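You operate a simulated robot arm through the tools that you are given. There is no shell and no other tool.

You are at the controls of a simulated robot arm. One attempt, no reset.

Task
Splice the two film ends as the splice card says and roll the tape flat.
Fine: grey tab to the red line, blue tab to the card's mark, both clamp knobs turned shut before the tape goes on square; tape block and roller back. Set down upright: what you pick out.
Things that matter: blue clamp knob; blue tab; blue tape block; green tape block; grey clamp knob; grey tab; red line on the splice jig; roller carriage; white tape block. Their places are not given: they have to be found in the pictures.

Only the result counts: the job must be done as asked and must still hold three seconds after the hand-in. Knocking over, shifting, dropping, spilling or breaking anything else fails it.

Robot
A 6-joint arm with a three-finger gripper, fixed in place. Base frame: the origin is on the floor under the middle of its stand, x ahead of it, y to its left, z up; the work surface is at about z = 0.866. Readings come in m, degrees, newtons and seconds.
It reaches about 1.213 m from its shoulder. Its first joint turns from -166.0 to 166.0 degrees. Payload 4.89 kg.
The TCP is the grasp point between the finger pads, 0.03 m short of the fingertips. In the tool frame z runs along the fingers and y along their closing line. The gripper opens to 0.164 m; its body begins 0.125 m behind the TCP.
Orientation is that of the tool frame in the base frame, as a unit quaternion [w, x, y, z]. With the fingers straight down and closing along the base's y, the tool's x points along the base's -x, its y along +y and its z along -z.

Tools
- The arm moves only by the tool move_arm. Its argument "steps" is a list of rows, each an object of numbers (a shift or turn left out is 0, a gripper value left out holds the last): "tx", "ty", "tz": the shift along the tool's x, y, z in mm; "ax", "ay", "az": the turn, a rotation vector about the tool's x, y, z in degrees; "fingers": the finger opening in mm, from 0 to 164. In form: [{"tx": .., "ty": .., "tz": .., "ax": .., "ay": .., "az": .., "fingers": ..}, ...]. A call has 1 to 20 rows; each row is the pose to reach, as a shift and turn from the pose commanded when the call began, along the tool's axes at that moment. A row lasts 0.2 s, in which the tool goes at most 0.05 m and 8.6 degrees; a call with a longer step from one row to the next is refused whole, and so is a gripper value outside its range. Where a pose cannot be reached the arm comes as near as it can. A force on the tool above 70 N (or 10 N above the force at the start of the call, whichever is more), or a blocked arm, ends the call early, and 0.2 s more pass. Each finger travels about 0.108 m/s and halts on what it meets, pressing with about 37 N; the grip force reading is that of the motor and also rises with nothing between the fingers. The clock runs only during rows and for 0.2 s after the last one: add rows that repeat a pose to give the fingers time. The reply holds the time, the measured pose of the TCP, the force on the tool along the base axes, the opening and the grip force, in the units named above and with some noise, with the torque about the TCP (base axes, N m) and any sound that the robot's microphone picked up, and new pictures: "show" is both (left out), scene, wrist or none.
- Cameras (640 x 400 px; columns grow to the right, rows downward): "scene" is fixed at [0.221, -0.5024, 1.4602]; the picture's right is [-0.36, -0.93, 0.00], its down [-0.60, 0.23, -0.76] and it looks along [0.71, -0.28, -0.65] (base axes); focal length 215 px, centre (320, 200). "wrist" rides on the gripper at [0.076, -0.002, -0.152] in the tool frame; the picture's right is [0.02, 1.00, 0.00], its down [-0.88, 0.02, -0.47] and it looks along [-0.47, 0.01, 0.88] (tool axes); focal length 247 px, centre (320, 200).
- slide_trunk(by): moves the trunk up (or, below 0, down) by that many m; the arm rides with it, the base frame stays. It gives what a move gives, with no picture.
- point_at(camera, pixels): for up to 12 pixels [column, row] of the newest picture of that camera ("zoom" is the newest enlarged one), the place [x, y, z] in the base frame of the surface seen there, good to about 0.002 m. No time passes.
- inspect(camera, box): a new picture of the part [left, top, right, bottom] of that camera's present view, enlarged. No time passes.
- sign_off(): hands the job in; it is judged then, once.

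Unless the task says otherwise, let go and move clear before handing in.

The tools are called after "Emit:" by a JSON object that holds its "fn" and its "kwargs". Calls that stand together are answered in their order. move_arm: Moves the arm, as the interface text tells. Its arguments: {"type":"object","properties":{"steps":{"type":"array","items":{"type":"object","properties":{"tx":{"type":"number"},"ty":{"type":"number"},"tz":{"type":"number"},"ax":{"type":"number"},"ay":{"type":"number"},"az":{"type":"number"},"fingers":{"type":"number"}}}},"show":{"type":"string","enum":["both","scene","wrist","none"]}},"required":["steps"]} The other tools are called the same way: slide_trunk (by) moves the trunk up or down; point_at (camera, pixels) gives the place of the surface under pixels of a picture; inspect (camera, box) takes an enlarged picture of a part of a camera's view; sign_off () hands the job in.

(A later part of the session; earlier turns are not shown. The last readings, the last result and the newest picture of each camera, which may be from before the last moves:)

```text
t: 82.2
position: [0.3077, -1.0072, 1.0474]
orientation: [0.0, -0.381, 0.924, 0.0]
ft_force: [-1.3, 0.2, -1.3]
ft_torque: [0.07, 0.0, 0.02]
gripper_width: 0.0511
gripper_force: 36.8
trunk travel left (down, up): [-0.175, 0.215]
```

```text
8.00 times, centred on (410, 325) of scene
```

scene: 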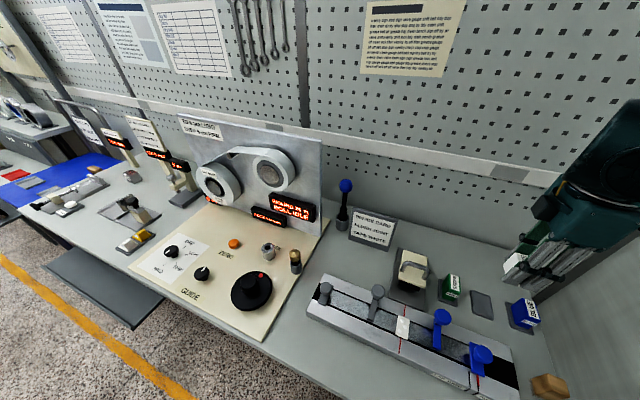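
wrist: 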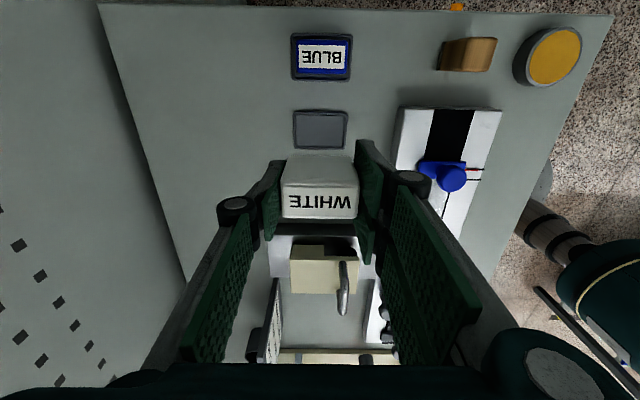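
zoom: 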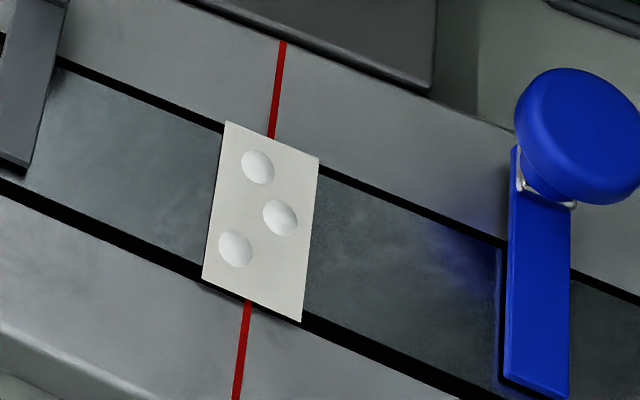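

The tape is centred on the line with three bubbles. The tray appears 1 px left of where it was at pick-up, so I'll shift -1 mm in y and descend to just above the tray floor.

Emit:
{"fn": "move_arm", "kwargs": {"steps": [{"ty": -1, "tz": 40}, {"ty": -1, "tz": 80}, {"ty": -1, "tz": 115}, {"ty": -1, "tz": 132}, {"ty": -1, "tz": 140}, {"ty": -1, "tz": 140}]}}

Emit:
{"fn": "inspect", "kwargs": {"camera": "wrist", "box": [220, 60, 420, 260]}}

```text
t: 83.6
position: [0.3079, -1.0066, 0.9095]
orientation: [0.0, -0.382, 0.924, 0.0]
ft_force: [-0.5, 0.3, -0.7]
ft_torque: [-0.01, 0.0, 0.02]
gripper_width: 0.0514
gripper_force: 37.2
trunk travel left (down, up): [-0.175, 0.215]
```

scene: 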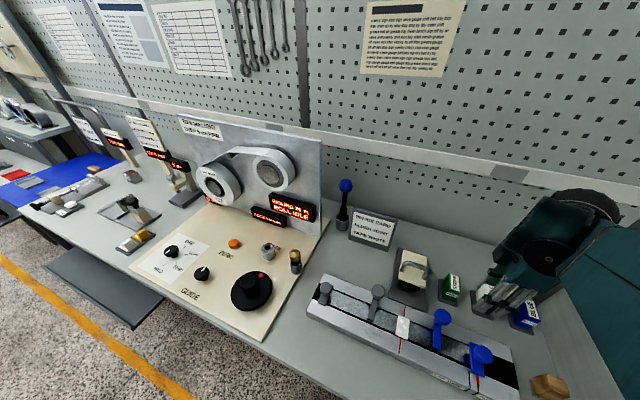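
wrist: 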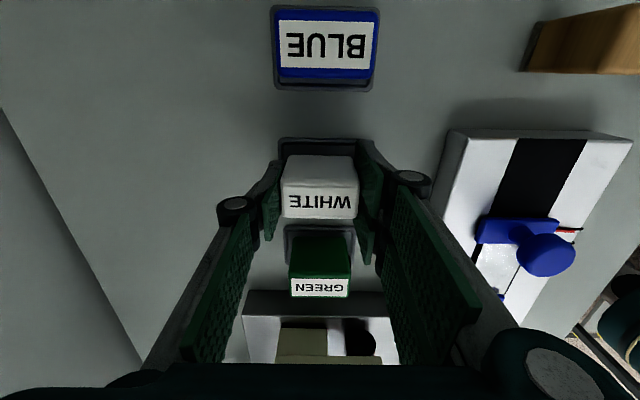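

```text
2.00 times, centred on (320, 160) of wrist
```

zoom: 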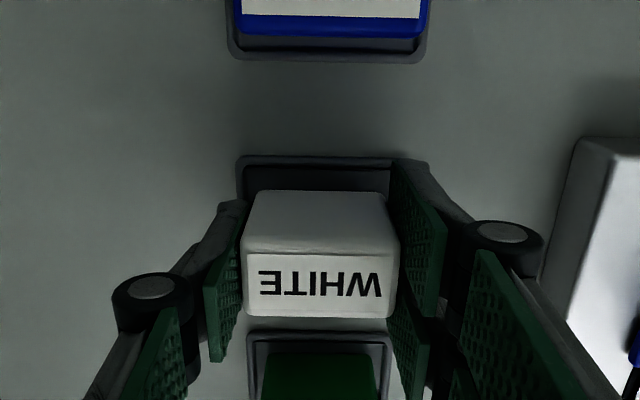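

Relative to the pick-up view the tool is now about 0.5–1 mm too far to -v, so I'll take back 0.7 mm and lower the last 7 mm gently.

Emit:
{"fn": "move_arm", "kwargs": {"steps": [{"ty": 0.7}, {"ty": 0.7, "tz": 2}, {"ty": 0.7, "tz": 4}, {"ty": 0.7, "tz": 5.5}, {"ty": 0.7, "tz": 6.5}, {"ty": 0.7, "tz": 6.5}], "show": "wrist"}}

Emit:
{"fn": "inspect", "kwargs": {"camera": "wrist", "box": [220, 60, 420, 260]}}

```text
t: 85.0
position: [0.3081, -1.0074, 0.9029]
orientation: [-0.001, -0.382, 0.924, 0.0]
ft_force: [-0.1, -1.6, 3.4]
ft_torque: [-0.03, 0.0, 0.03]
gripper_width: 0.0513
gripper_force: 37.0
trunk travel left (down, up): [-0.175, 0.215]
```

wrist: 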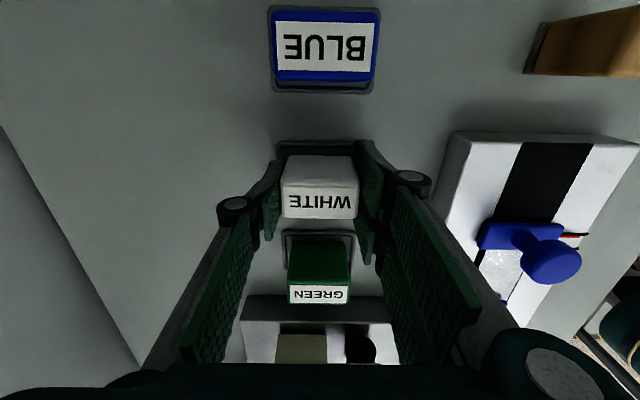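

```text
2.00 times, centred on (320, 160) of wrist
```

zoom: 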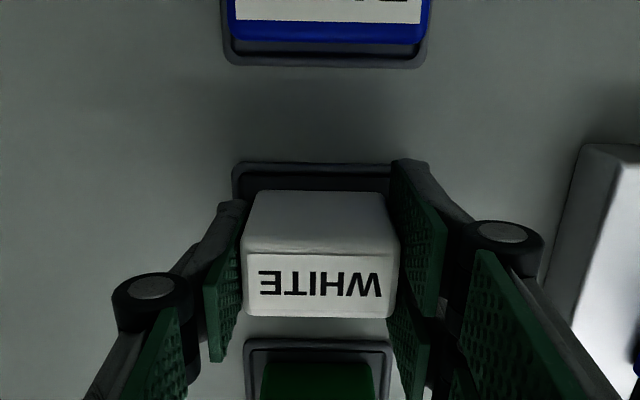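

The view matches the pick-up picture (tray edge at 232, 3.4 N contact). I'll open slowly and rise.

Emit:
{"fn": "move_arm", "kwargs": {"steps": [{"tz": 0.2}, {"tz": 0.2, "fingers": 54}, {"tz": 0.2, "fingers": 60}, {"tz": 0.2, "fingers": 68}, {"tz": 0.2, "fingers": 76}, {"tz": 0.2, "fingers": 76}, {"tz": -15}, {"tz": -45}, {"tz": -85}, {"tz": -125}, {"tz": -165}, {"tz": -165}]}}

Emit:
{"fn": "inspect", "kwargs": {"camera": "wrist", "box": [220, 60, 420, 260]}}

Emit:
{"fn": "inspect", "kwargs": {"camera": "scene", "box": [430, 260, 560, 360]}}

```text
t: 87.6
position: [0.307, -1.0078, 1.0666]
orientation: [-0.001, -0.382, 0.924, 0.0]
ft_force: [0.1, -0.2, 0.6]
ft_torque: [-0.06, -0.04, -0.01]
gripper_width: 0.0763
gripper_force: 0.0
trunk travel left (down, up): [-0.175, 0.215]
```

scene: 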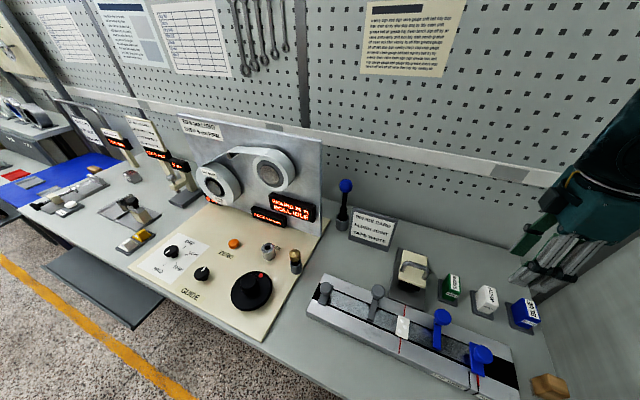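
wrist: 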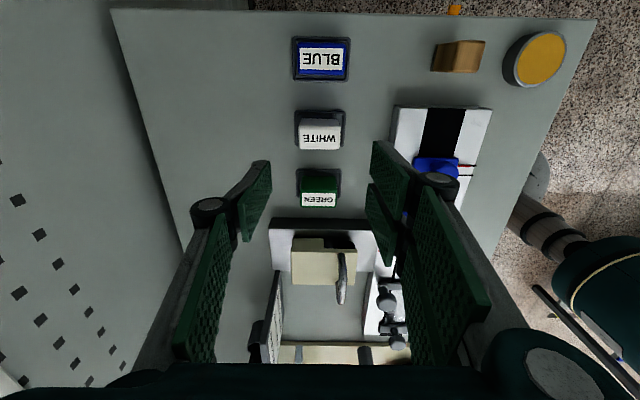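

```text
2.00 times, centred on (320, 160) of wrist
```

zoom: 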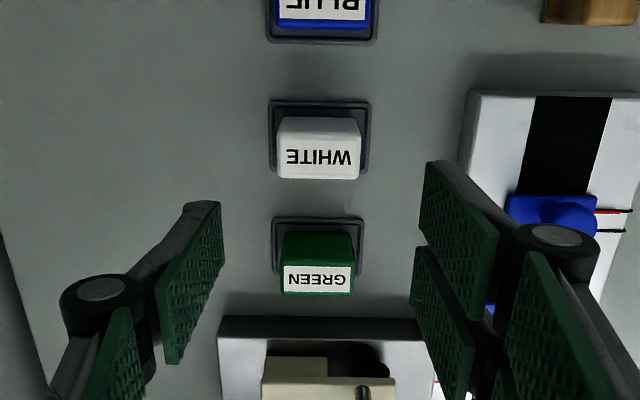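

```text
4.00 times, centred on (495, 310) of scene
```

zoom: 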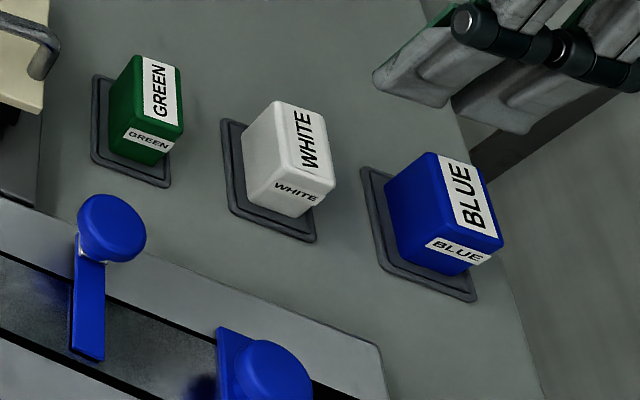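

The white block stands upright in its tray. Next the roller carriage: I'll look at it in close-up.

Emit:
{"fn": "inspect", "kwargs": {"camera": "scene", "box": [380, 235, 450, 305]}}

Emit:
{"fn": "point_at", "kwargs": {"camera": "scene", "pixels": [[404, 267], [418, 264], [427, 270], [410, 263], [402, 250], [427, 258], [397, 280], [424, 287], [396, 293], [421, 307], [399, 247], [436, 260]]}}

```text
5.71 times, centred on (415, 270) of scene
```

zoom: 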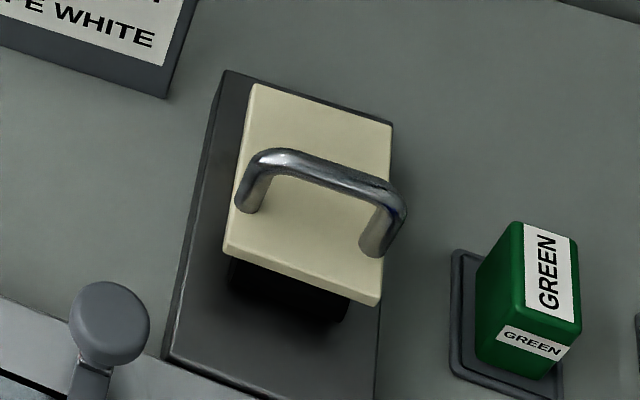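

```text
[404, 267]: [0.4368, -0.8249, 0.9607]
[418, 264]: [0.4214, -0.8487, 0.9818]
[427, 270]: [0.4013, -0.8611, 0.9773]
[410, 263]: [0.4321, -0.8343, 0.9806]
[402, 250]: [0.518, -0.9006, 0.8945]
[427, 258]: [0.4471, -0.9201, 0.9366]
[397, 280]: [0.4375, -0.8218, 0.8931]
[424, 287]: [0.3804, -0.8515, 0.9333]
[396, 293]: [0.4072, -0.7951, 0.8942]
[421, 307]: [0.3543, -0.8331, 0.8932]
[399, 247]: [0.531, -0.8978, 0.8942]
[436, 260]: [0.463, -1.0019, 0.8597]
```

Emit:
{"fn": "inspect", "kwargs": {"camera": "wrist", "box": [265, 210, 385, 310]}}

```text
4.00 times, centred on (325, 260) of wrist
```

zoom: 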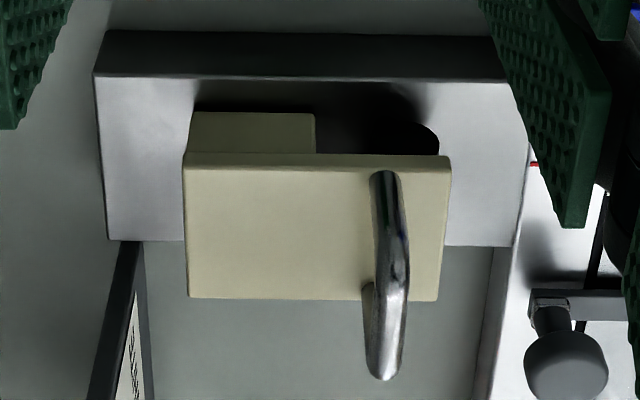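

Emit:
{"fn": "point_at", "kwargs": {"camera": "zoom", "pixels": [[405, 138], [430, 140], [380, 145], [250, 130], [195, 120], [312, 130], [447, 165], [190, 165], [385, 185], [383, 370], [505, 90], [532, 165]]}}

Emit:
{"fn": "point_at", "kwargs": {"camera": "zoom", "pixels": [[100, 85], [510, 235], [110, 235], [440, 290], [192, 290], [397, 240], [398, 300], [520, 110], [515, 200], [500, 330], [395, 205], [380, 290]]}}

```text
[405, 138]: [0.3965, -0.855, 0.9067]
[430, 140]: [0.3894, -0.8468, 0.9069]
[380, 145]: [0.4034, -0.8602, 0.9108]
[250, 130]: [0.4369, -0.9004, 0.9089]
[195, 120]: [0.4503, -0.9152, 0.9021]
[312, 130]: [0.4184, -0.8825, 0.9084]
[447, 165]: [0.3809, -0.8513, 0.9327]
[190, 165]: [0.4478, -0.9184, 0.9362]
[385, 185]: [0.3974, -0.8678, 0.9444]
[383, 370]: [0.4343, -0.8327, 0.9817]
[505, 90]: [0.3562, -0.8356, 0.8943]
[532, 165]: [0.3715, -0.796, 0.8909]
```

```text
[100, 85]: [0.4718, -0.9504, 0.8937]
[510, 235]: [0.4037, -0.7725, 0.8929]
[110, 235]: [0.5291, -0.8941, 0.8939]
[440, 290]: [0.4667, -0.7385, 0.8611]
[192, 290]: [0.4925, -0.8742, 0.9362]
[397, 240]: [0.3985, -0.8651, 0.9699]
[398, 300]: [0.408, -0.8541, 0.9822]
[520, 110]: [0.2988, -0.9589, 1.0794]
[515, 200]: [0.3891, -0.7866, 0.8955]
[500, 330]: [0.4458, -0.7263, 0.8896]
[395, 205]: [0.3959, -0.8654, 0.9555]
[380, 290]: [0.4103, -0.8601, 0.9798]
```

The carriage has a black roller (axis along u) at w≈-0.885, a foot behind it, and its handle bar runs along u at w≈-0.895, z≈0.982, in line with the red line. I'll move above the handle.

Emit:
{"fn": "move_arm", "kwargs": {"steps": [{"tx": -40, "ty": 7, "fingers": 60}, {"tx": -80, "ty": 14}, {"tx": -120, "ty": 21}, {"tx": -160, "ty": 28}, {"tx": -192.5, "ty": 34}, {"tx": -192.5, "ty": 34}, {"tx": -192.5, "ty": 34}]}}

Emit:
{"fn": "inspect", "kwargs": {"camera": "wrist", "box": [220, 60, 420, 260]}}

```text
t: 89.2
position: [0.4204, -0.8469, 1.0665]
orientation: [0.0, -0.382, 0.924, 0.0]
ft_force: [-0.2, 1.2, -0.4]
ft_torque: [-0.04, 0.07, -0.02]
gripper_width: 0.06
gripper_force: 0.1
trunk travel left (down, up): [-0.175, 0.215]
```

scene: 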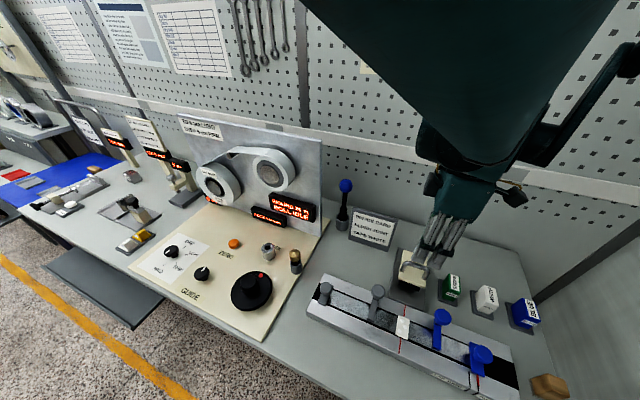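
wrist: 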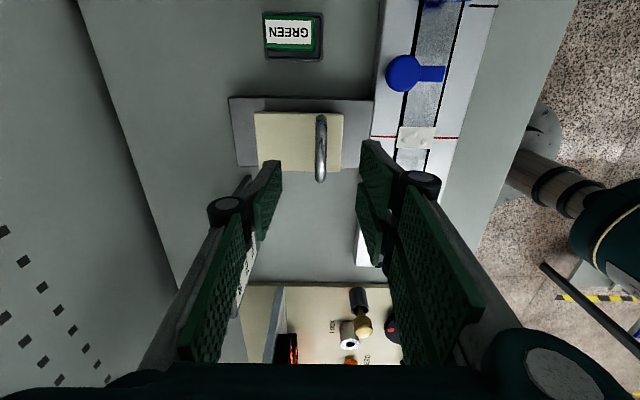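

```text
2.00 times, centred on (320, 160) of wrist
```

zoom: 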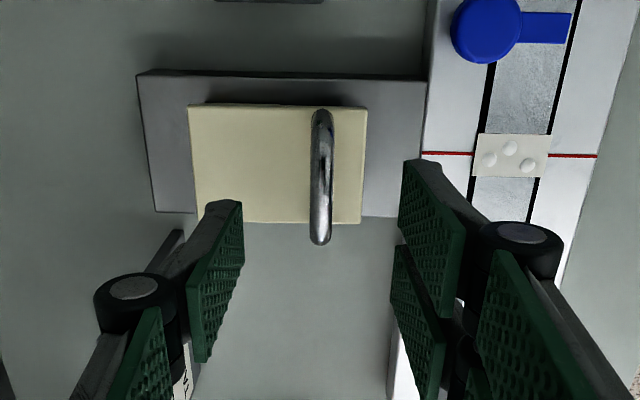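

The handle bar is centred at column 321 in the zoom, aligned with the tool. I'll descend to z≈0.9715 (tips ~4 mm above the carriage plate) and close on the bar.

Emit:
{"fn": "move_arm", "kwargs": {"steps": [{"tz": 35}, {"tz": 65}, {"tz": 85}, {"tz": 95}, {"tz": 95}, {"tz": 95, "fingers": 44}, {"tz": 95, "fingers": 30}, {"tz": 95, "fingers": 20}, {"tz": 95, "fingers": 12}, {"tz": 95, "fingers": 6}, {"tz": 95, "fingers": 3}, {"tz": 95, "fingers": 3}, {"tz": 95, "fingers": 3}]}}

Emit:
{"fn": "inspect", "kwargs": {"camera": "wrist", "box": [220, 60, 420, 260]}}

Emit:
{"fn": "inspect", "kwargs": {"camera": "scene", "box": [360, 220, 480, 340]}}

```text
t: 92.0
position: [0.4203, -0.8467, 0.9722]
orientation: [0.0, -0.382, 0.924, 0.001]
ft_force: [-19.9, 27.6, -19.4]
ft_torque: [-0.13, -0.03, 0.08]
gripper_width: 0.0098
gripper_force: 45.2
trunk travel left (down, up): [-0.175, 0.215]
```

scene: 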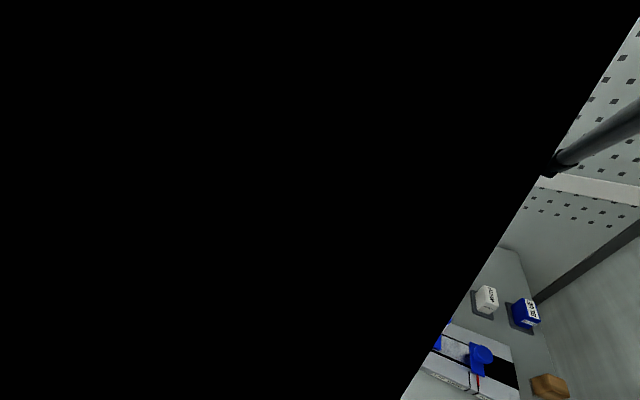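
wrist: 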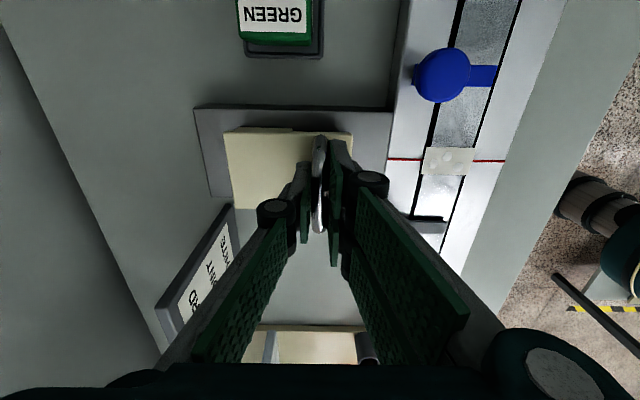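

```text
2.00 times, centred on (320, 160) of wrist
```

zoom: 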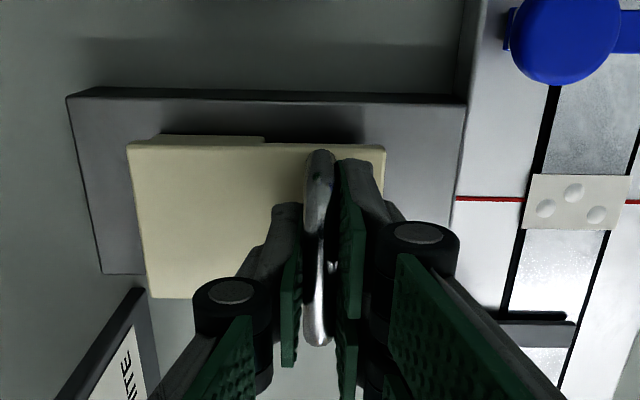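

```text
3.33 times, centred on (420, 280) of scene
```

zoom: 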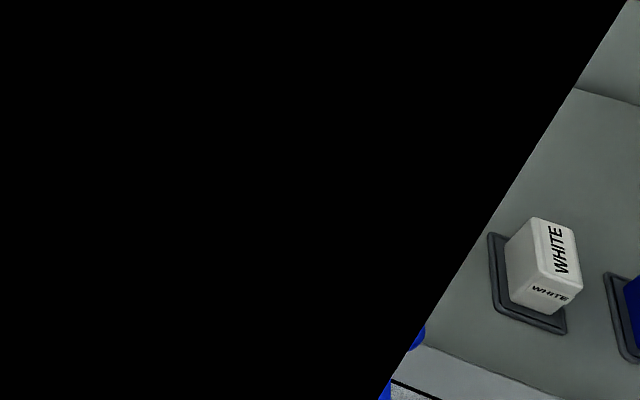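

The bar is gripped at 9.8 mm with 34 N toward +v on the tool, so I'll ease +1 mm in y and watch the force.

Emit:
{"fn": "move_arm", "kwargs": {"steps": [{"ty": 0.5}, {"ty": 1}, {"ty": 1}], "show": "none"}}

```text
t: 92.8
position: [0.4197, -0.8469, 0.9729]
orientation: [0.0, -0.382, 0.924, 0.0]
ft_force: [-17.3, 18.5, -14.5]
ft_torque: [0.04, -0.18, 0.1]
gripper_width: 0.0101
gripper_force: 44.9
trunk travel left (down, up): [-0.175, 0.215]
```

Emit:
{"fn": "move_arm", "kwargs": {"steps": [{"ty": 0.5}, {"ty": 1}, {"ty": 1}], "show": "none"}}

```text
t: 93.6
position: [0.4193, -0.8467, 0.9715]
orientation: [-0.001, -0.383, 0.924, 0.0]
ft_force: [-6.1, 17.0, -17.7]
ft_torque: [-0.18, 0.06, 0.02]
gripper_width: 0.0102
gripper_force: 45.2
trunk travel left (down, up): [-0.175, 0.215]
```

Emit:
{"fn": "move_arm", "kwargs": {"steps": [{"ty": 0.6, "tz": -0.5}, {"ty": 0.6, "tz": -1}, {"ty": 0.6, "tz": -2}, {"ty": 0.6, "tz": -2}], "show": "wrist"}}

Emit:
{"fn": "inspect", "kwargs": {"camera": "wrist", "box": [220, 60, 420, 260]}}

```text
t: 94.6
position: [0.42, -0.847, 0.9722]
orientation: [0.0, -0.382, 0.924, 0.001]
ft_force: [-4.8, 14.8, -33.8]
ft_torque: [-0.03, -0.05, 0.08]
gripper_width: 0.0104
gripper_force: 45.0
trunk travel left (down, up): [-0.175, 0.215]
```

wrist: 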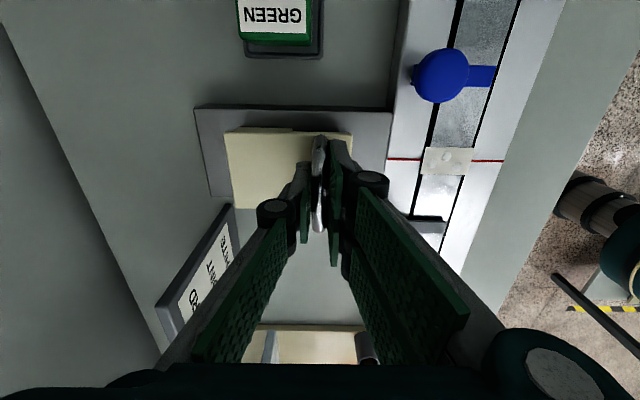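

```text
2.00 times, centred on (320, 160) of wrist
```

zoom: 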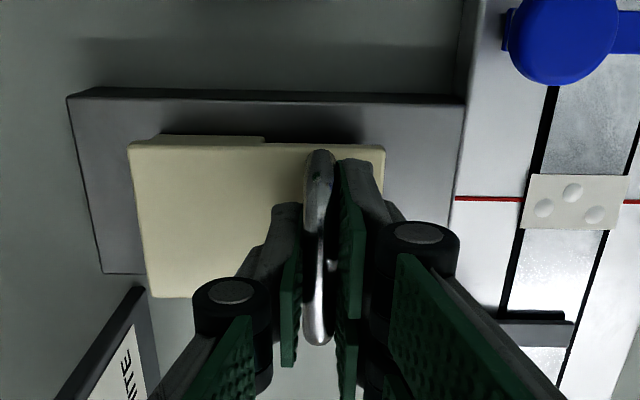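

Lifting 2 mm only raised the pull to 34 N with no height change, so the carriage is heavy or guided on a slide. I'll go back down to zero vertical load and try pushing it along +v toward the jig.

Emit:
{"fn": "move_arm", "kwargs": {"steps": [{"tz": 1}, {"tz": 2.3}, {"tz": 2.3, "ty": 1}, {"tz": 2.3, "ty": 2}, {"tz": 2.3, "ty": 3}, {"tz": 2.3, "ty": 4}, {"tz": 2.3, "ty": 4}], "show": "wrist"}}

Emit:
{"fn": "inspect", "kwargs": {"camera": "wrist", "box": [220, 60, 420, 260]}}

```text
t: 96.2
position: [0.4151, -0.8421, 0.9724]
orientation: [-0.001, -0.381, 0.924, -0.001]
ft_force: [-2.4, -1.7, 34.2]
ft_torque: [-0.02, 0.0, 0.1]
gripper_width: 0.0101
gripper_force: 44.7
trunk travel left (down, up): [-0.175, 0.215]
```

wrist: 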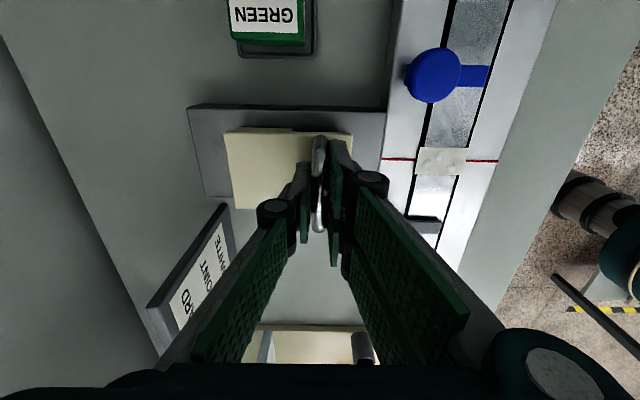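

```text
2.00 times, centred on (320, 160) of wrist
```

zoom: 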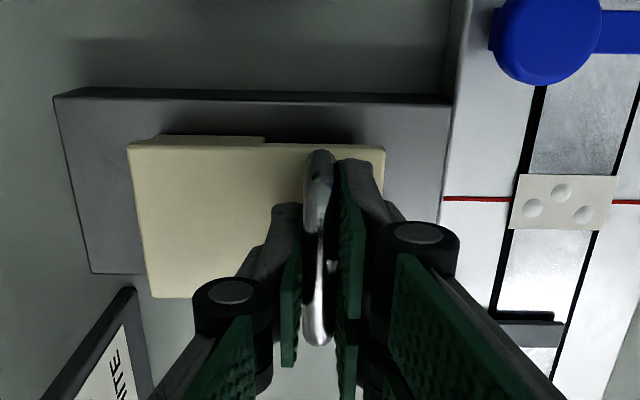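

The carriage rolls freely along +v (lateral force ≈ 0) and there is 34 N downward load. I'll ease the load a little and roll on 25 mm toward the jig.

Emit:
{"fn": "move_arm", "kwargs": {"steps": [{"tz": -0.4}, {"tz": -0.4, "ty": 5}, {"tz": -0.4, "ty": 10}, {"tz": -0.4, "ty": 15}, {"tz": -0.4, "ty": 20}, {"tz": -0.4, "ty": 25}, {"tz": -0.4, "ty": 25}], "show": "wrist"}}

Emit:
{"fn": "inspect", "kwargs": {"camera": "wrist", "box": [220, 60, 420, 260]}}

```text
t: 97.8
position: [0.3968, -0.825, 0.9729]
orientation: [0.0, -0.382, 0.924, 0.0]
ft_force: [-4.8, -5.8, 13.5]
ft_torque: [-0.12, 0.14, 0.1]
gripper_width: 0.0102
gripper_force: 44.8
trunk travel left (down, up): [-0.175, 0.215]
```

wrist: 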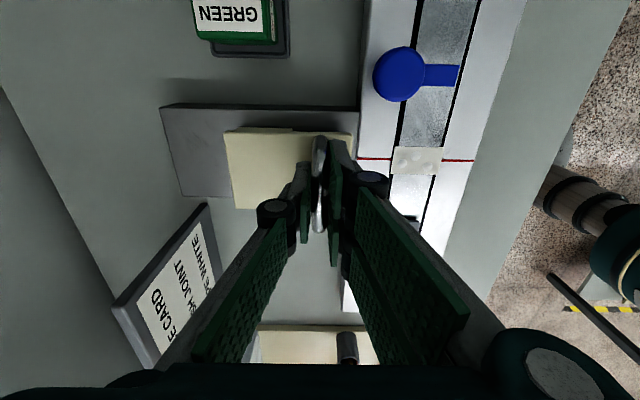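

```text
2.00 times, centred on (320, 160) of wrist
```

zoom: 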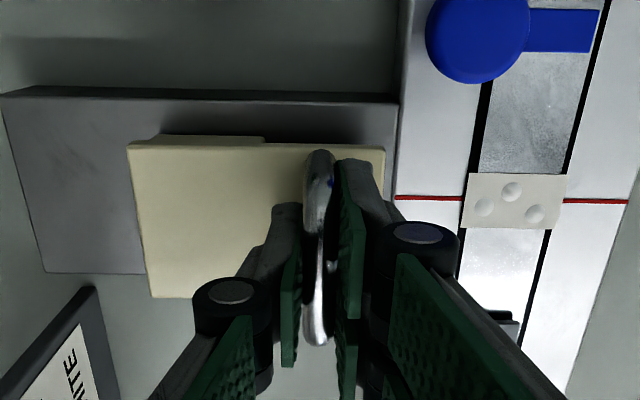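

The carriage follows (roller now at w≈-0.853), load 13.5 N. I'll roll 25 mm more over the jig's edge.

Emit:
{"fn": "move_arm", "kwargs": {"steps": [{"ty": 5}, {"ty": 10}, {"ty": 15}, {"ty": 20}, {"ty": 25}, {"ty": 25}], "show": "wrist"}}

Emit:
{"fn": "inspect", "kwargs": {"camera": "wrist", "box": [220, 60, 420, 260]}}

```text
t: 99.2
position: [0.3799, -0.8081, 0.9724]
orientation: [-0.001, -0.383, 0.924, 0.0]
ft_force: [5.6, 5.7, -2.2]
ft_torque: [0.26, -0.3, 0.09]
gripper_width: 0.0102
gripper_force: 45.2
trunk travel left (down, up): [-0.175, 0.215]
```

wrist: 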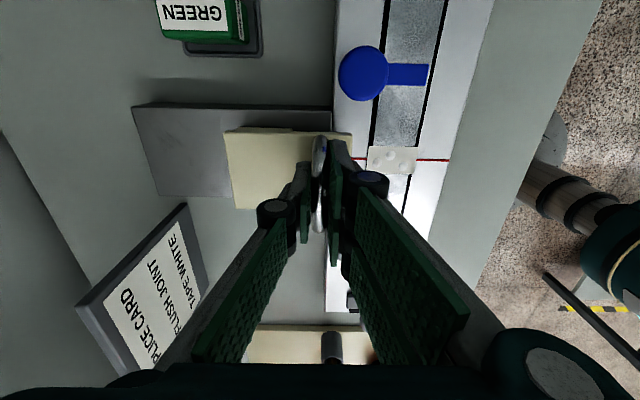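

```text
2.00 times, centred on (320, 160) of wrist
```

zoom: 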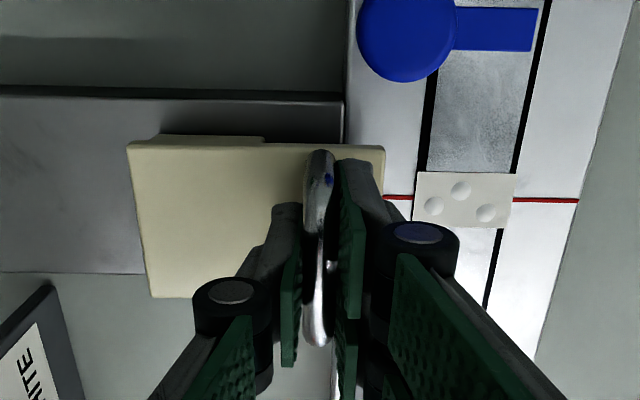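

Vertical load faded to -2 N near the plate/jig seam at w≈-0.83. I'll add 0.7 mm down while rolling 12 mm more.

Emit:
{"fn": "move_arm", "kwargs": {"steps": [{"tz": 0.4, "ty": 3}, {"tz": 0.7, "ty": 6}, {"tz": 0.7, "ty": 9}, {"tz": 0.7, "ty": 12}, {"tz": 0.7, "ty": 12}], "show": "none"}}

```text
t: 100.4
position: [0.3711, -0.7994, 0.9724]
orientation: [-0.001, -0.382, 0.924, 0.0]
ft_force: [5.6, 7.1, 14.2]
ft_torque: [0.04, -0.01, 0.09]
gripper_width: 0.0098
gripper_force: 44.6
trunk travel left (down, up): [-0.175, 0.215]
```

Load is 14 N and the roller is on the jig's rear rail (w≈-0.818). I'll roll on 20 mm to the tape's edge, nudging -0.3 mm along u.

Emit:
{"fn": "move_arm", "kwargs": {"steps": [{"tx": -0.3, "ty": 4, "tz": 0.1}, {"tx": -0.3, "ty": 8, "tz": 0.1}, {"tx": -0.3, "ty": 12, "tz": 0.1}, {"tx": -0.3, "ty": 16, "tz": 0.1}, {"tx": -0.3, "ty": 20, "tz": 0.1}, {"tx": -0.3, "ty": 20, "tz": 0.1}], "show": "wrist"}}

Emit:
{"fn": "inspect", "kwargs": {"camera": "wrist", "box": [220, 60, 420, 260]}}

```text
t: 101.8
position: [0.3567, -0.7852, 0.9717]
orientation: [-0.001, -0.381, 0.924, 0.0]
ft_force: [-1.8, -1.9, 27.6]
ft_torque: [-0.24, 0.23, 0.14]
gripper_width: 0.0098
gripper_force: 45.3
trunk travel left (down, up): [-0.175, 0.215]
```

wrist: 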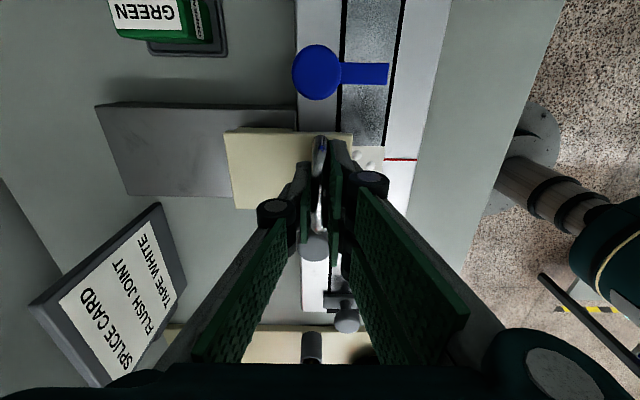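

```text
2.00 times, centred on (320, 160) of wrist
```

zoom: 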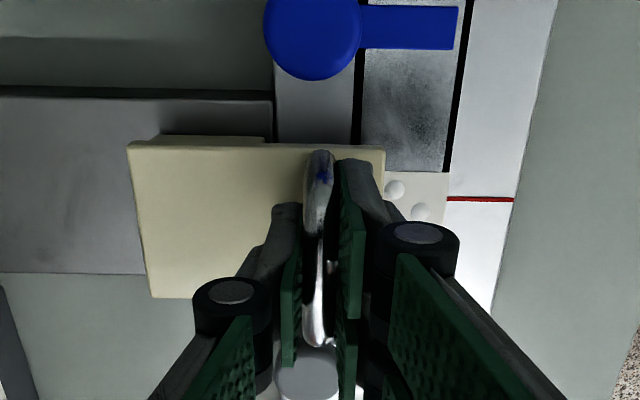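

The roller is at the tape's -v edge with 28 N load. I'll roll 30 mm slowly onto the tape.

Emit:
{"fn": "move_arm", "kwargs": {"steps": [{"ty": 3}, {"ty": 6}, {"ty": 9}, {"ty": 12}, {"ty": 15}, {"ty": 18}, {"ty": 21}, {"ty": 24}, {"ty": 27}, {"ty": 30}, {"ty": 30}], "show": "wrist"}}

Emit:
{"fn": "inspect", "kwargs": {"camera": "wrist", "box": [220, 60, 420, 260]}}

```text
t: 104.2
position: [0.3364, -0.7638, 0.9717]
orientation: [-0.001, -0.382, 0.924, 0.0]
ft_force: [-14.1, -13.8, 28.0]
ft_torque: [-0.04, 0.03, 0.17]
gripper_width: 0.0098
gripper_force: 44.7
trunk travel left (down, up): [-0.175, 0.215]
```

wrist: 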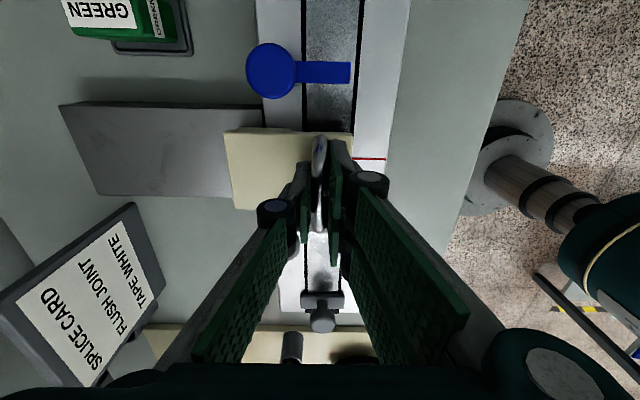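

```text
2.00 times, centred on (320, 160) of wrist
```

zoom: 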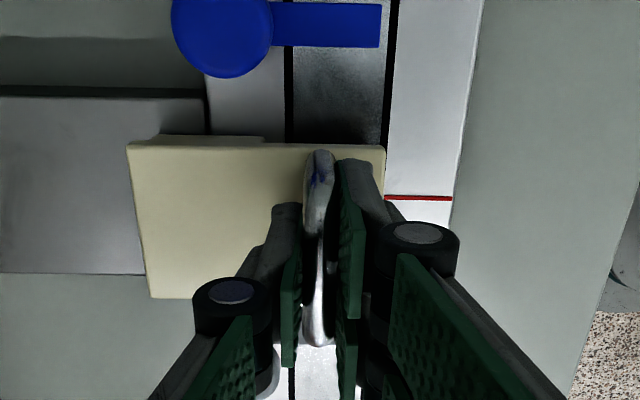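

The roller is mid-tape with steady load, and a 20 N side push toward +u. I'll ease +0.5 mm along u and roll 35 mm further past the tape.

Emit:
{"fn": "move_arm", "kwargs": {"steps": [{"tx": 0.5, "ty": 2}, {"tx": 0.5, "ty": 5}, {"tx": 0.5, "ty": 8}, {"tx": 0.5, "ty": 11}, {"tx": 0.5, "ty": 14}, {"tx": 0.5, "ty": 17}, {"tx": 0.5, "ty": 20}, {"tx": 0.5, "ty": 23}, {"tx": 0.5, "ty": 26}, {"tx": 0.5, "ty": 29}, {"tx": 0.5, "ty": 32}, {"tx": 0.5, "ty": 35}, {"tx": 0.5, "ty": 35}], "show": "wrist"}}

Emit:
{"fn": "inspect", "kwargs": {"camera": "wrist", "box": [220, 60, 420, 260]}}

```text
t: 107.0
position: [0.3124, -0.7411, 0.9719]
orientation: [-0.001, -0.382, 0.924, 0.0]
ft_force: [15.8, -7.6, 2.2]
ft_torque: [0.09, -0.02, 0.08]
gripper_width: 0.01
gripper_force: 45.1
trunk travel left (down, up): [-0.175, 0.215]
```

wrist: 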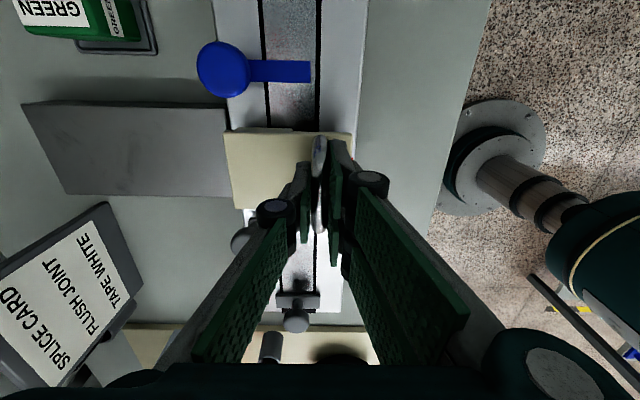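

```text
2.00 times, centred on (320, 160) of wrist
```

zoom: 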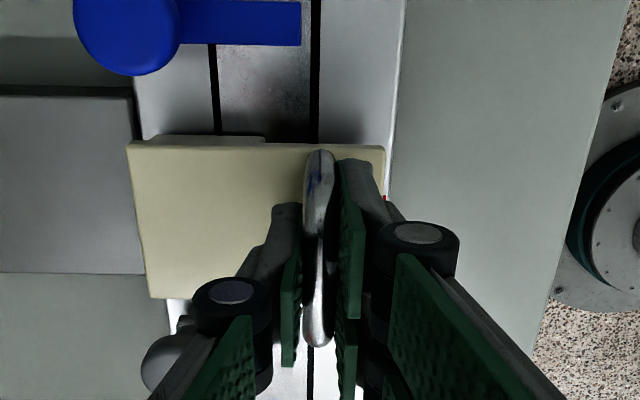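

The roller is past the tape (w≈-0.735) but the load dropped to 2 N on the last stretch. I'll add 0.8 mm down and roll back over the tape.

Emit:
{"fn": "move_arm", "kwargs": {"steps": [{"tz": 0.4}, {"tz": 0.8}, {"tz": 0.8, "ty": -3}, {"tz": 0.8, "ty": -6}, {"tz": 0.8, "ty": -9}, {"tz": 0.8, "ty": -12}, {"tz": 0.8, "ty": -15}, {"tz": 0.8, "ty": -18}, {"tz": 0.8, "ty": -21}, {"tz": 0.8, "ty": -24}, {"tz": 0.8, "ty": -27}, {"tz": 0.8, "ty": -30}, {"tz": 0.8, "ty": -30}], "show": "none"}}

```text
t: 109.8
position: [0.3327, -0.761, 0.9707]
orientation: [0.0, -0.383, 0.924, 0.0]
ft_force: [-5.5, -6.3, 32.2]
ft_torque: [-0.09, 0.1, 0.08]
gripper_width: 0.01
gripper_force: 44.9
trunk travel left (down, up): [-0.175, 0.215]
```

Load 32 N mid-tape. I'll roll back another 40 mm off the tape and look at it.

Emit:
{"fn": "move_arm", "kwargs": {"steps": [{"ty": -3}, {"ty": -6}, {"ty": -9}, {"ty": -12}, {"ty": -15}, {"ty": -18}, {"ty": -21}, {"ty": -24}, {"ty": -27}, {"ty": -30}, {"ty": -33}, {"ty": -36}, {"ty": -40}, {"ty": -40}], "show": "wrist"}}

Emit:
{"fn": "inspect", "kwargs": {"camera": "wrist", "box": [220, 60, 420, 260]}}

```text
t: 112.8
position: [0.3622, -0.7885, 0.9712]
orientation: [-0.001, -0.381, 0.924, 0.0]
ft_force: [7.4, 8.8, -3.8]
ft_torque: [0.32, -0.34, 0.09]
gripper_width: 0.01
gripper_force: 44.6
trunk travel left (down, up): [-0.175, 0.215]
```

wrist: 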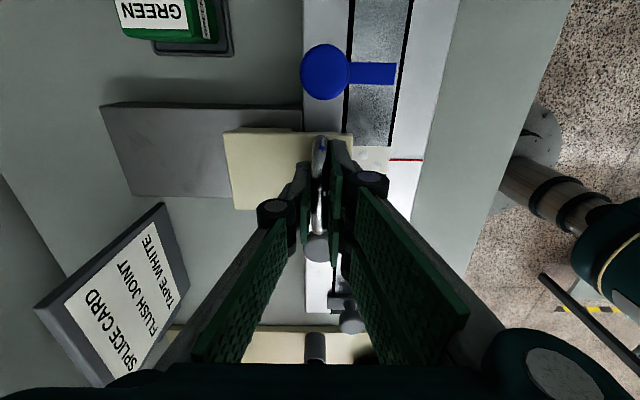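

```text
2.00 times, centred on (320, 160) of wrist
```

zoom: 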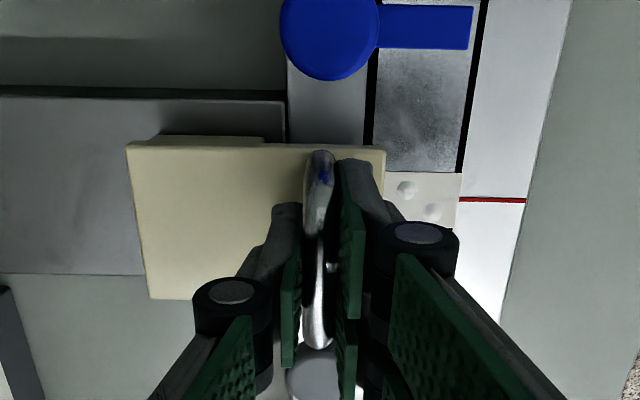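

Marks at (405,188) and (432,211) in the zoom may be remaining bubbles. I'll roll back 30 mm more to see the whole tape.

Emit:
{"fn": "move_arm", "kwargs": {"steps": [{"ty": -5}, {"ty": -10}, {"ty": -15}, {"ty": -20}, {"ty": -25}, {"ty": -30}, {"ty": -30}], "show": "wrist"}}

Emit:
{"fn": "inspect", "kwargs": {"camera": "wrist", "box": [340, 100, 460, 200]}}

```text
t: 114.4
position: [0.3821, -0.8102, 0.9713]
orientation: [-0.002, -0.383, 0.924, 0.0]
ft_force: [5.2, 4.6, 4.4]
ft_torque: [0.12, -0.12, 0.07]
gripper_width: 0.0099
gripper_force: 45.3
trunk travel left (down, up): [-0.175, 0.215]
```

wrist: 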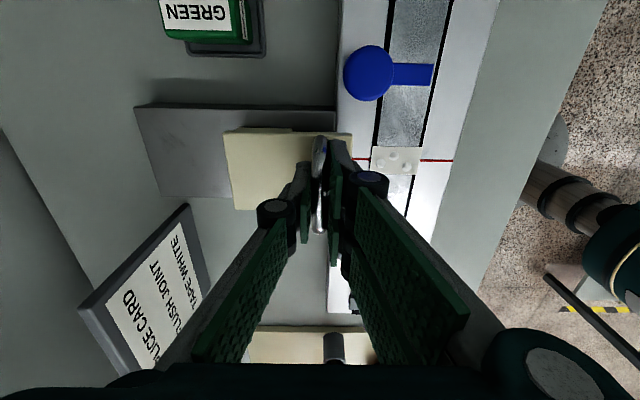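

```text
4.00 times, centred on (400, 150) of wrist
```

zoom: 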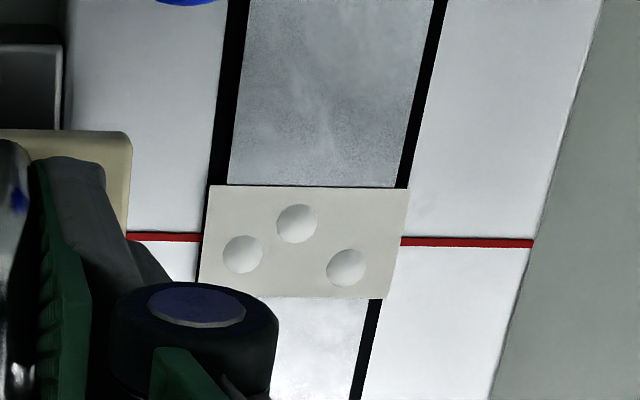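

All three bubbles are still there, so the passes did not flatten the tape; the load on the roller over the tape was probably too small or uneven. I'll roll to the tape again and then sweep it in short strokes with a higher, monitored load.

Emit:
{"fn": "move_arm", "kwargs": {"steps": [{"ty": 6}, {"ty": 12}, {"ty": 18}, {"ty": 24}, {"ty": 30}, {"ty": 36}, {"ty": 42}, {"ty": 42}], "show": "none"}}

```text
t: 116.2
position: [0.3526, -0.7791, 0.9704]
orientation: [-0.001, -0.382, 0.924, 0.0]
ft_force: [2.9, 3.8, 5.3]
ft_torque: [0.03, 0.03, 0.12]
gripper_width: 0.0101
gripper_force: 44.6
trunk travel left (down, up): [-0.175, 0.215]
```

Emit:
{"fn": "move_arm", "kwargs": {"steps": [{"tz": 0.5}, {"tz": 1.0}, {"tz": 1.3}, {"tz": 1.3}], "show": "none"}}

```text
t: 117.2
position: [0.3515, -0.7806, 0.9703]
orientation: [0.0, -0.382, 0.924, -0.001]
ft_force: [6.2, 4.9, 31.5]
ft_torque: [0.16, -0.13, 0.1]
gripper_width: 0.0098
gripper_force: 45.2
trunk travel left (down, up): [-0.175, 0.215]
```

Emit:
{"fn": "move_arm", "kwargs": {"steps": [{"tz": 0.3, "ty": 2}, {"tz": 0.4, "ty": 4}, {"tz": 0.4, "ty": 6}, {"tz": 0.4, "ty": 8}], "show": "none"}}

```text
t: 118.2
position: [0.3465, -0.7735, 0.9697]
orientation: [0.0, -0.382, 0.924, -0.001]
ft_force: [4.4, 3.2, 32.4]
ft_torque: [-0.17, 0.19, 0.07]
gripper_width: 0.01
gripper_force: 44.6
trunk travel left (down, up): [-0.175, 0.215]
```

Emit:
{"fn": "move_arm", "kwargs": {"steps": [{"tz": 0.4, "ty": 2}, {"tz": 0.6, "ty": 4}, {"tz": 0.6, "ty": 6}, {"tz": 0.6, "ty": 8}], "show": "wrist"}}

Emit:
{"fn": "inspect", "kwargs": {"camera": "wrist", "box": [220, 60, 420, 260]}}

```text
t: 119.2
position: [0.341, -0.7685, 0.9697]
orientation: [-0.001, -0.382, 0.924, -0.001]
ft_force: [2.8, 1.0, 30.2]
ft_torque: [-0.37, 0.38, 0.12]
gripper_width: 0.0099
gripper_force: 45.0
trunk travel left (down, up): [-0.175, 0.215]
```

wrist: 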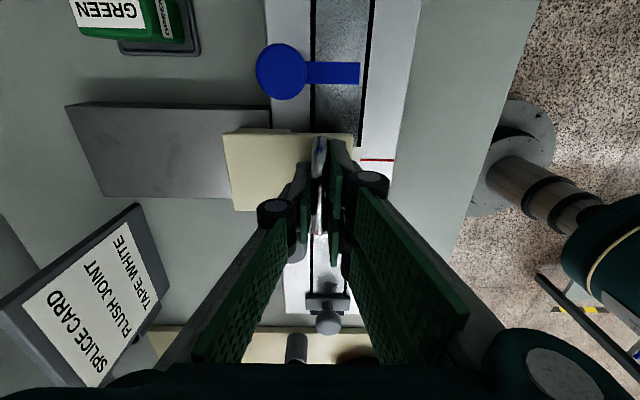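

```text
2.00 times, centred on (320, 160) of wrist
```

zoom: 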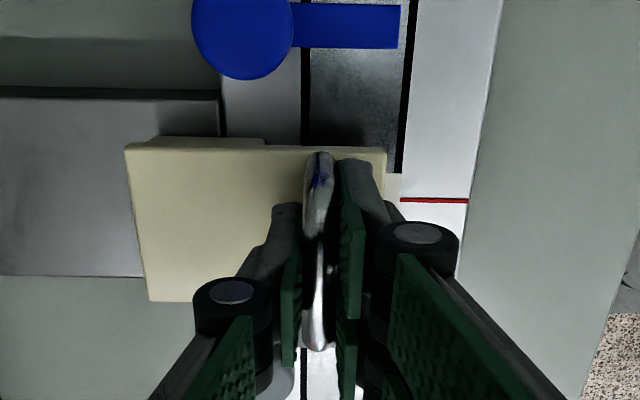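

Load saturates near 32 N, probably because the pads slip on the bar. I'll check the carriage's height now against its parked height (plate top was z≈0.9365).

Emit:
{"fn": "point_at", "kwargs": {"camera": "zoom", "pixels": [[140, 170], [200, 180], [260, 170], [160, 240], [220, 230], [290, 160], [370, 155], [150, 290], [60, 150], [180, 260], [230, 200], [170, 200]]}}

Emit:
{"fn": "inspect", "kwargs": {"camera": "scene", "box": [320, 200, 640, 400]}}

```text
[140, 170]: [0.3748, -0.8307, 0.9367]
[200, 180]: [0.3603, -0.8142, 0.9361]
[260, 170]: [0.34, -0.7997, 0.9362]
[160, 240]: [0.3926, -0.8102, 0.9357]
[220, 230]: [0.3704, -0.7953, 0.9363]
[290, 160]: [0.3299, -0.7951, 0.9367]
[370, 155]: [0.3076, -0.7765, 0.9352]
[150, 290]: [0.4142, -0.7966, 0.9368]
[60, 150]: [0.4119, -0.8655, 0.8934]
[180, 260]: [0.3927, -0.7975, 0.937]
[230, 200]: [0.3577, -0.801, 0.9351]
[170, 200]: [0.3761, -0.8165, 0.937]
```

```text
2.00 times, centred on (480, 300) of scene
```

zoom: 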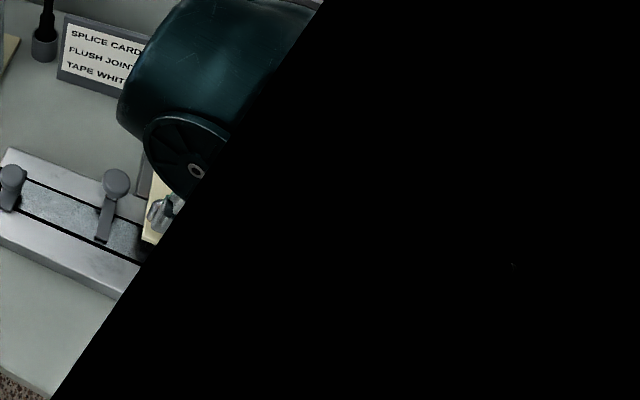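

The carriage stays level at z≈0.936 while I push, so pushing isn't moving it vertically. I'll leave it standing here on the tape, withdraw, and look at how the roller meets the tape from the scene camera.

Emit:
{"fn": "move_arm", "kwargs": {"steps": [{"tz": -1}, {"tz": -1, "fingers": 16}, {"tz": -1, "fingers": 30}, {"tz": -1, "fingers": 46}, {"tz": -1, "fingers": 60}, {"tz": -1, "fingers": 60}, {"tz": -30}, {"tz": -70}, {"tz": -110}, {"tz": -120, "tx": 45}, {"tz": -120, "tx": 90, "ty": -20}, {"tz": -120, "tx": 130, "ty": -45}, {"tz": -120, "tx": 170, "ty": -70}, {"tz": -120, "tx": 200, "ty": -100}, {"tz": -120, "tx": 200, "ty": -130}, {"tz": -120, "tx": 200, "ty": -130}]}}

Emit:
{"fn": "inspect", "kwargs": {"camera": "scene", "box": [360, 270, 450, 350]}}

Emit:
{"fn": "inspect", "kwargs": {"camera": "wrist", "box": [280, 180, 440, 320]}}

```text
t: 122.6
position: [0.2924, -1.0035, 1.0898]
orientation: [0.0, -0.382, 0.924, 0.0]
ft_force: [-0.4, -1.2, -1.2]
ft_torque: [0.05, 0.0, -0.01]
gripper_width: 0.0602
gripper_force: 0.0
trunk travel left (down, up): [-0.175, 0.215]
```

scene: 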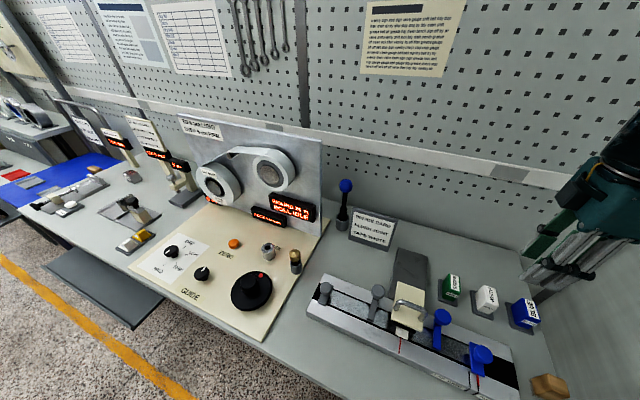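
wrist: 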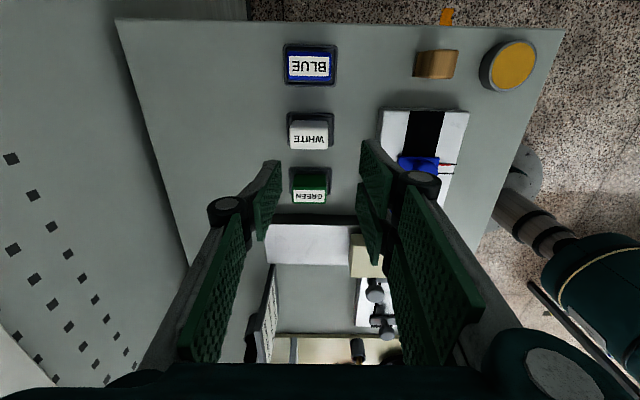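

```text
5.00 times, centred on (405, 310) of scene
```

zoom: 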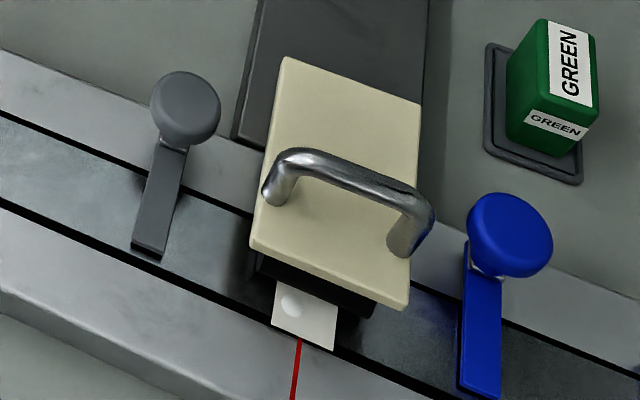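

```text
2.86 times, centred on (360, 250) of wrist
```

zoom: 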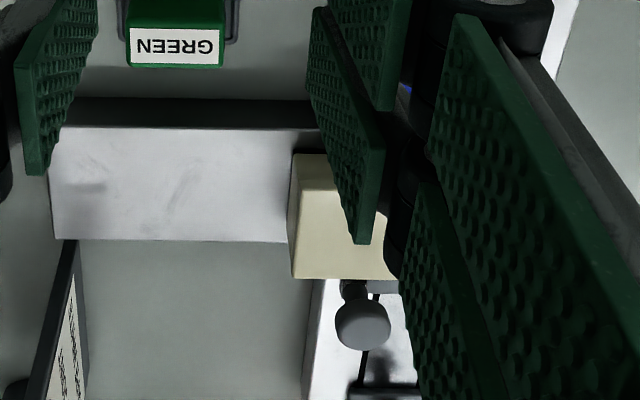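

The carriage stands over the joint at (405,300) in the scene. I'll zoom tightly on the roller and tape.

Emit:
{"fn": "inspect", "kwargs": {"camera": "scene", "box": [390, 310, 430, 345]}}

Emit:
{"fn": "point_at", "kwargs": {"camera": "scene", "pixels": [[400, 325], [405, 327], [410, 328], [398, 331], [408, 336], [413, 331], [396, 320], [420, 330], [400, 319], [415, 325], [405, 320], [395, 305]]}}

```text
11.43 times, centred on (410, 328) of scene
```

zoom: 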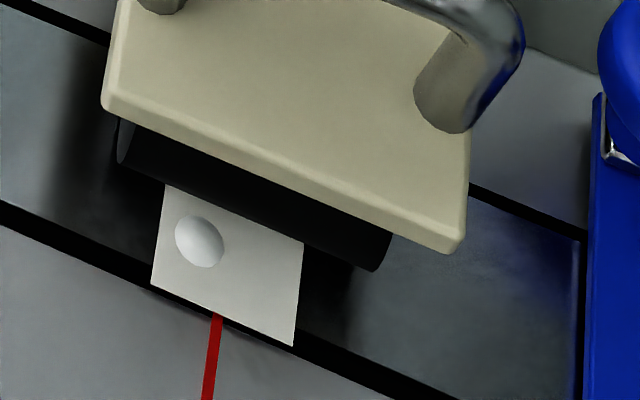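

```text
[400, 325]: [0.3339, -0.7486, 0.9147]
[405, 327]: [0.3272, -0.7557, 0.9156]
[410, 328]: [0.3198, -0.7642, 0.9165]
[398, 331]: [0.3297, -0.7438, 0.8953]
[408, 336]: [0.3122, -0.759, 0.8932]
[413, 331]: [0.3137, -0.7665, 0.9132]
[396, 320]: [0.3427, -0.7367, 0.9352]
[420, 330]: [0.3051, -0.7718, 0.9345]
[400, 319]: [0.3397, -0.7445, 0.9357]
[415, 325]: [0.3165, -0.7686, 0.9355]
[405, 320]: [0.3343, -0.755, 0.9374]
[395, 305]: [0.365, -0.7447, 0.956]
```

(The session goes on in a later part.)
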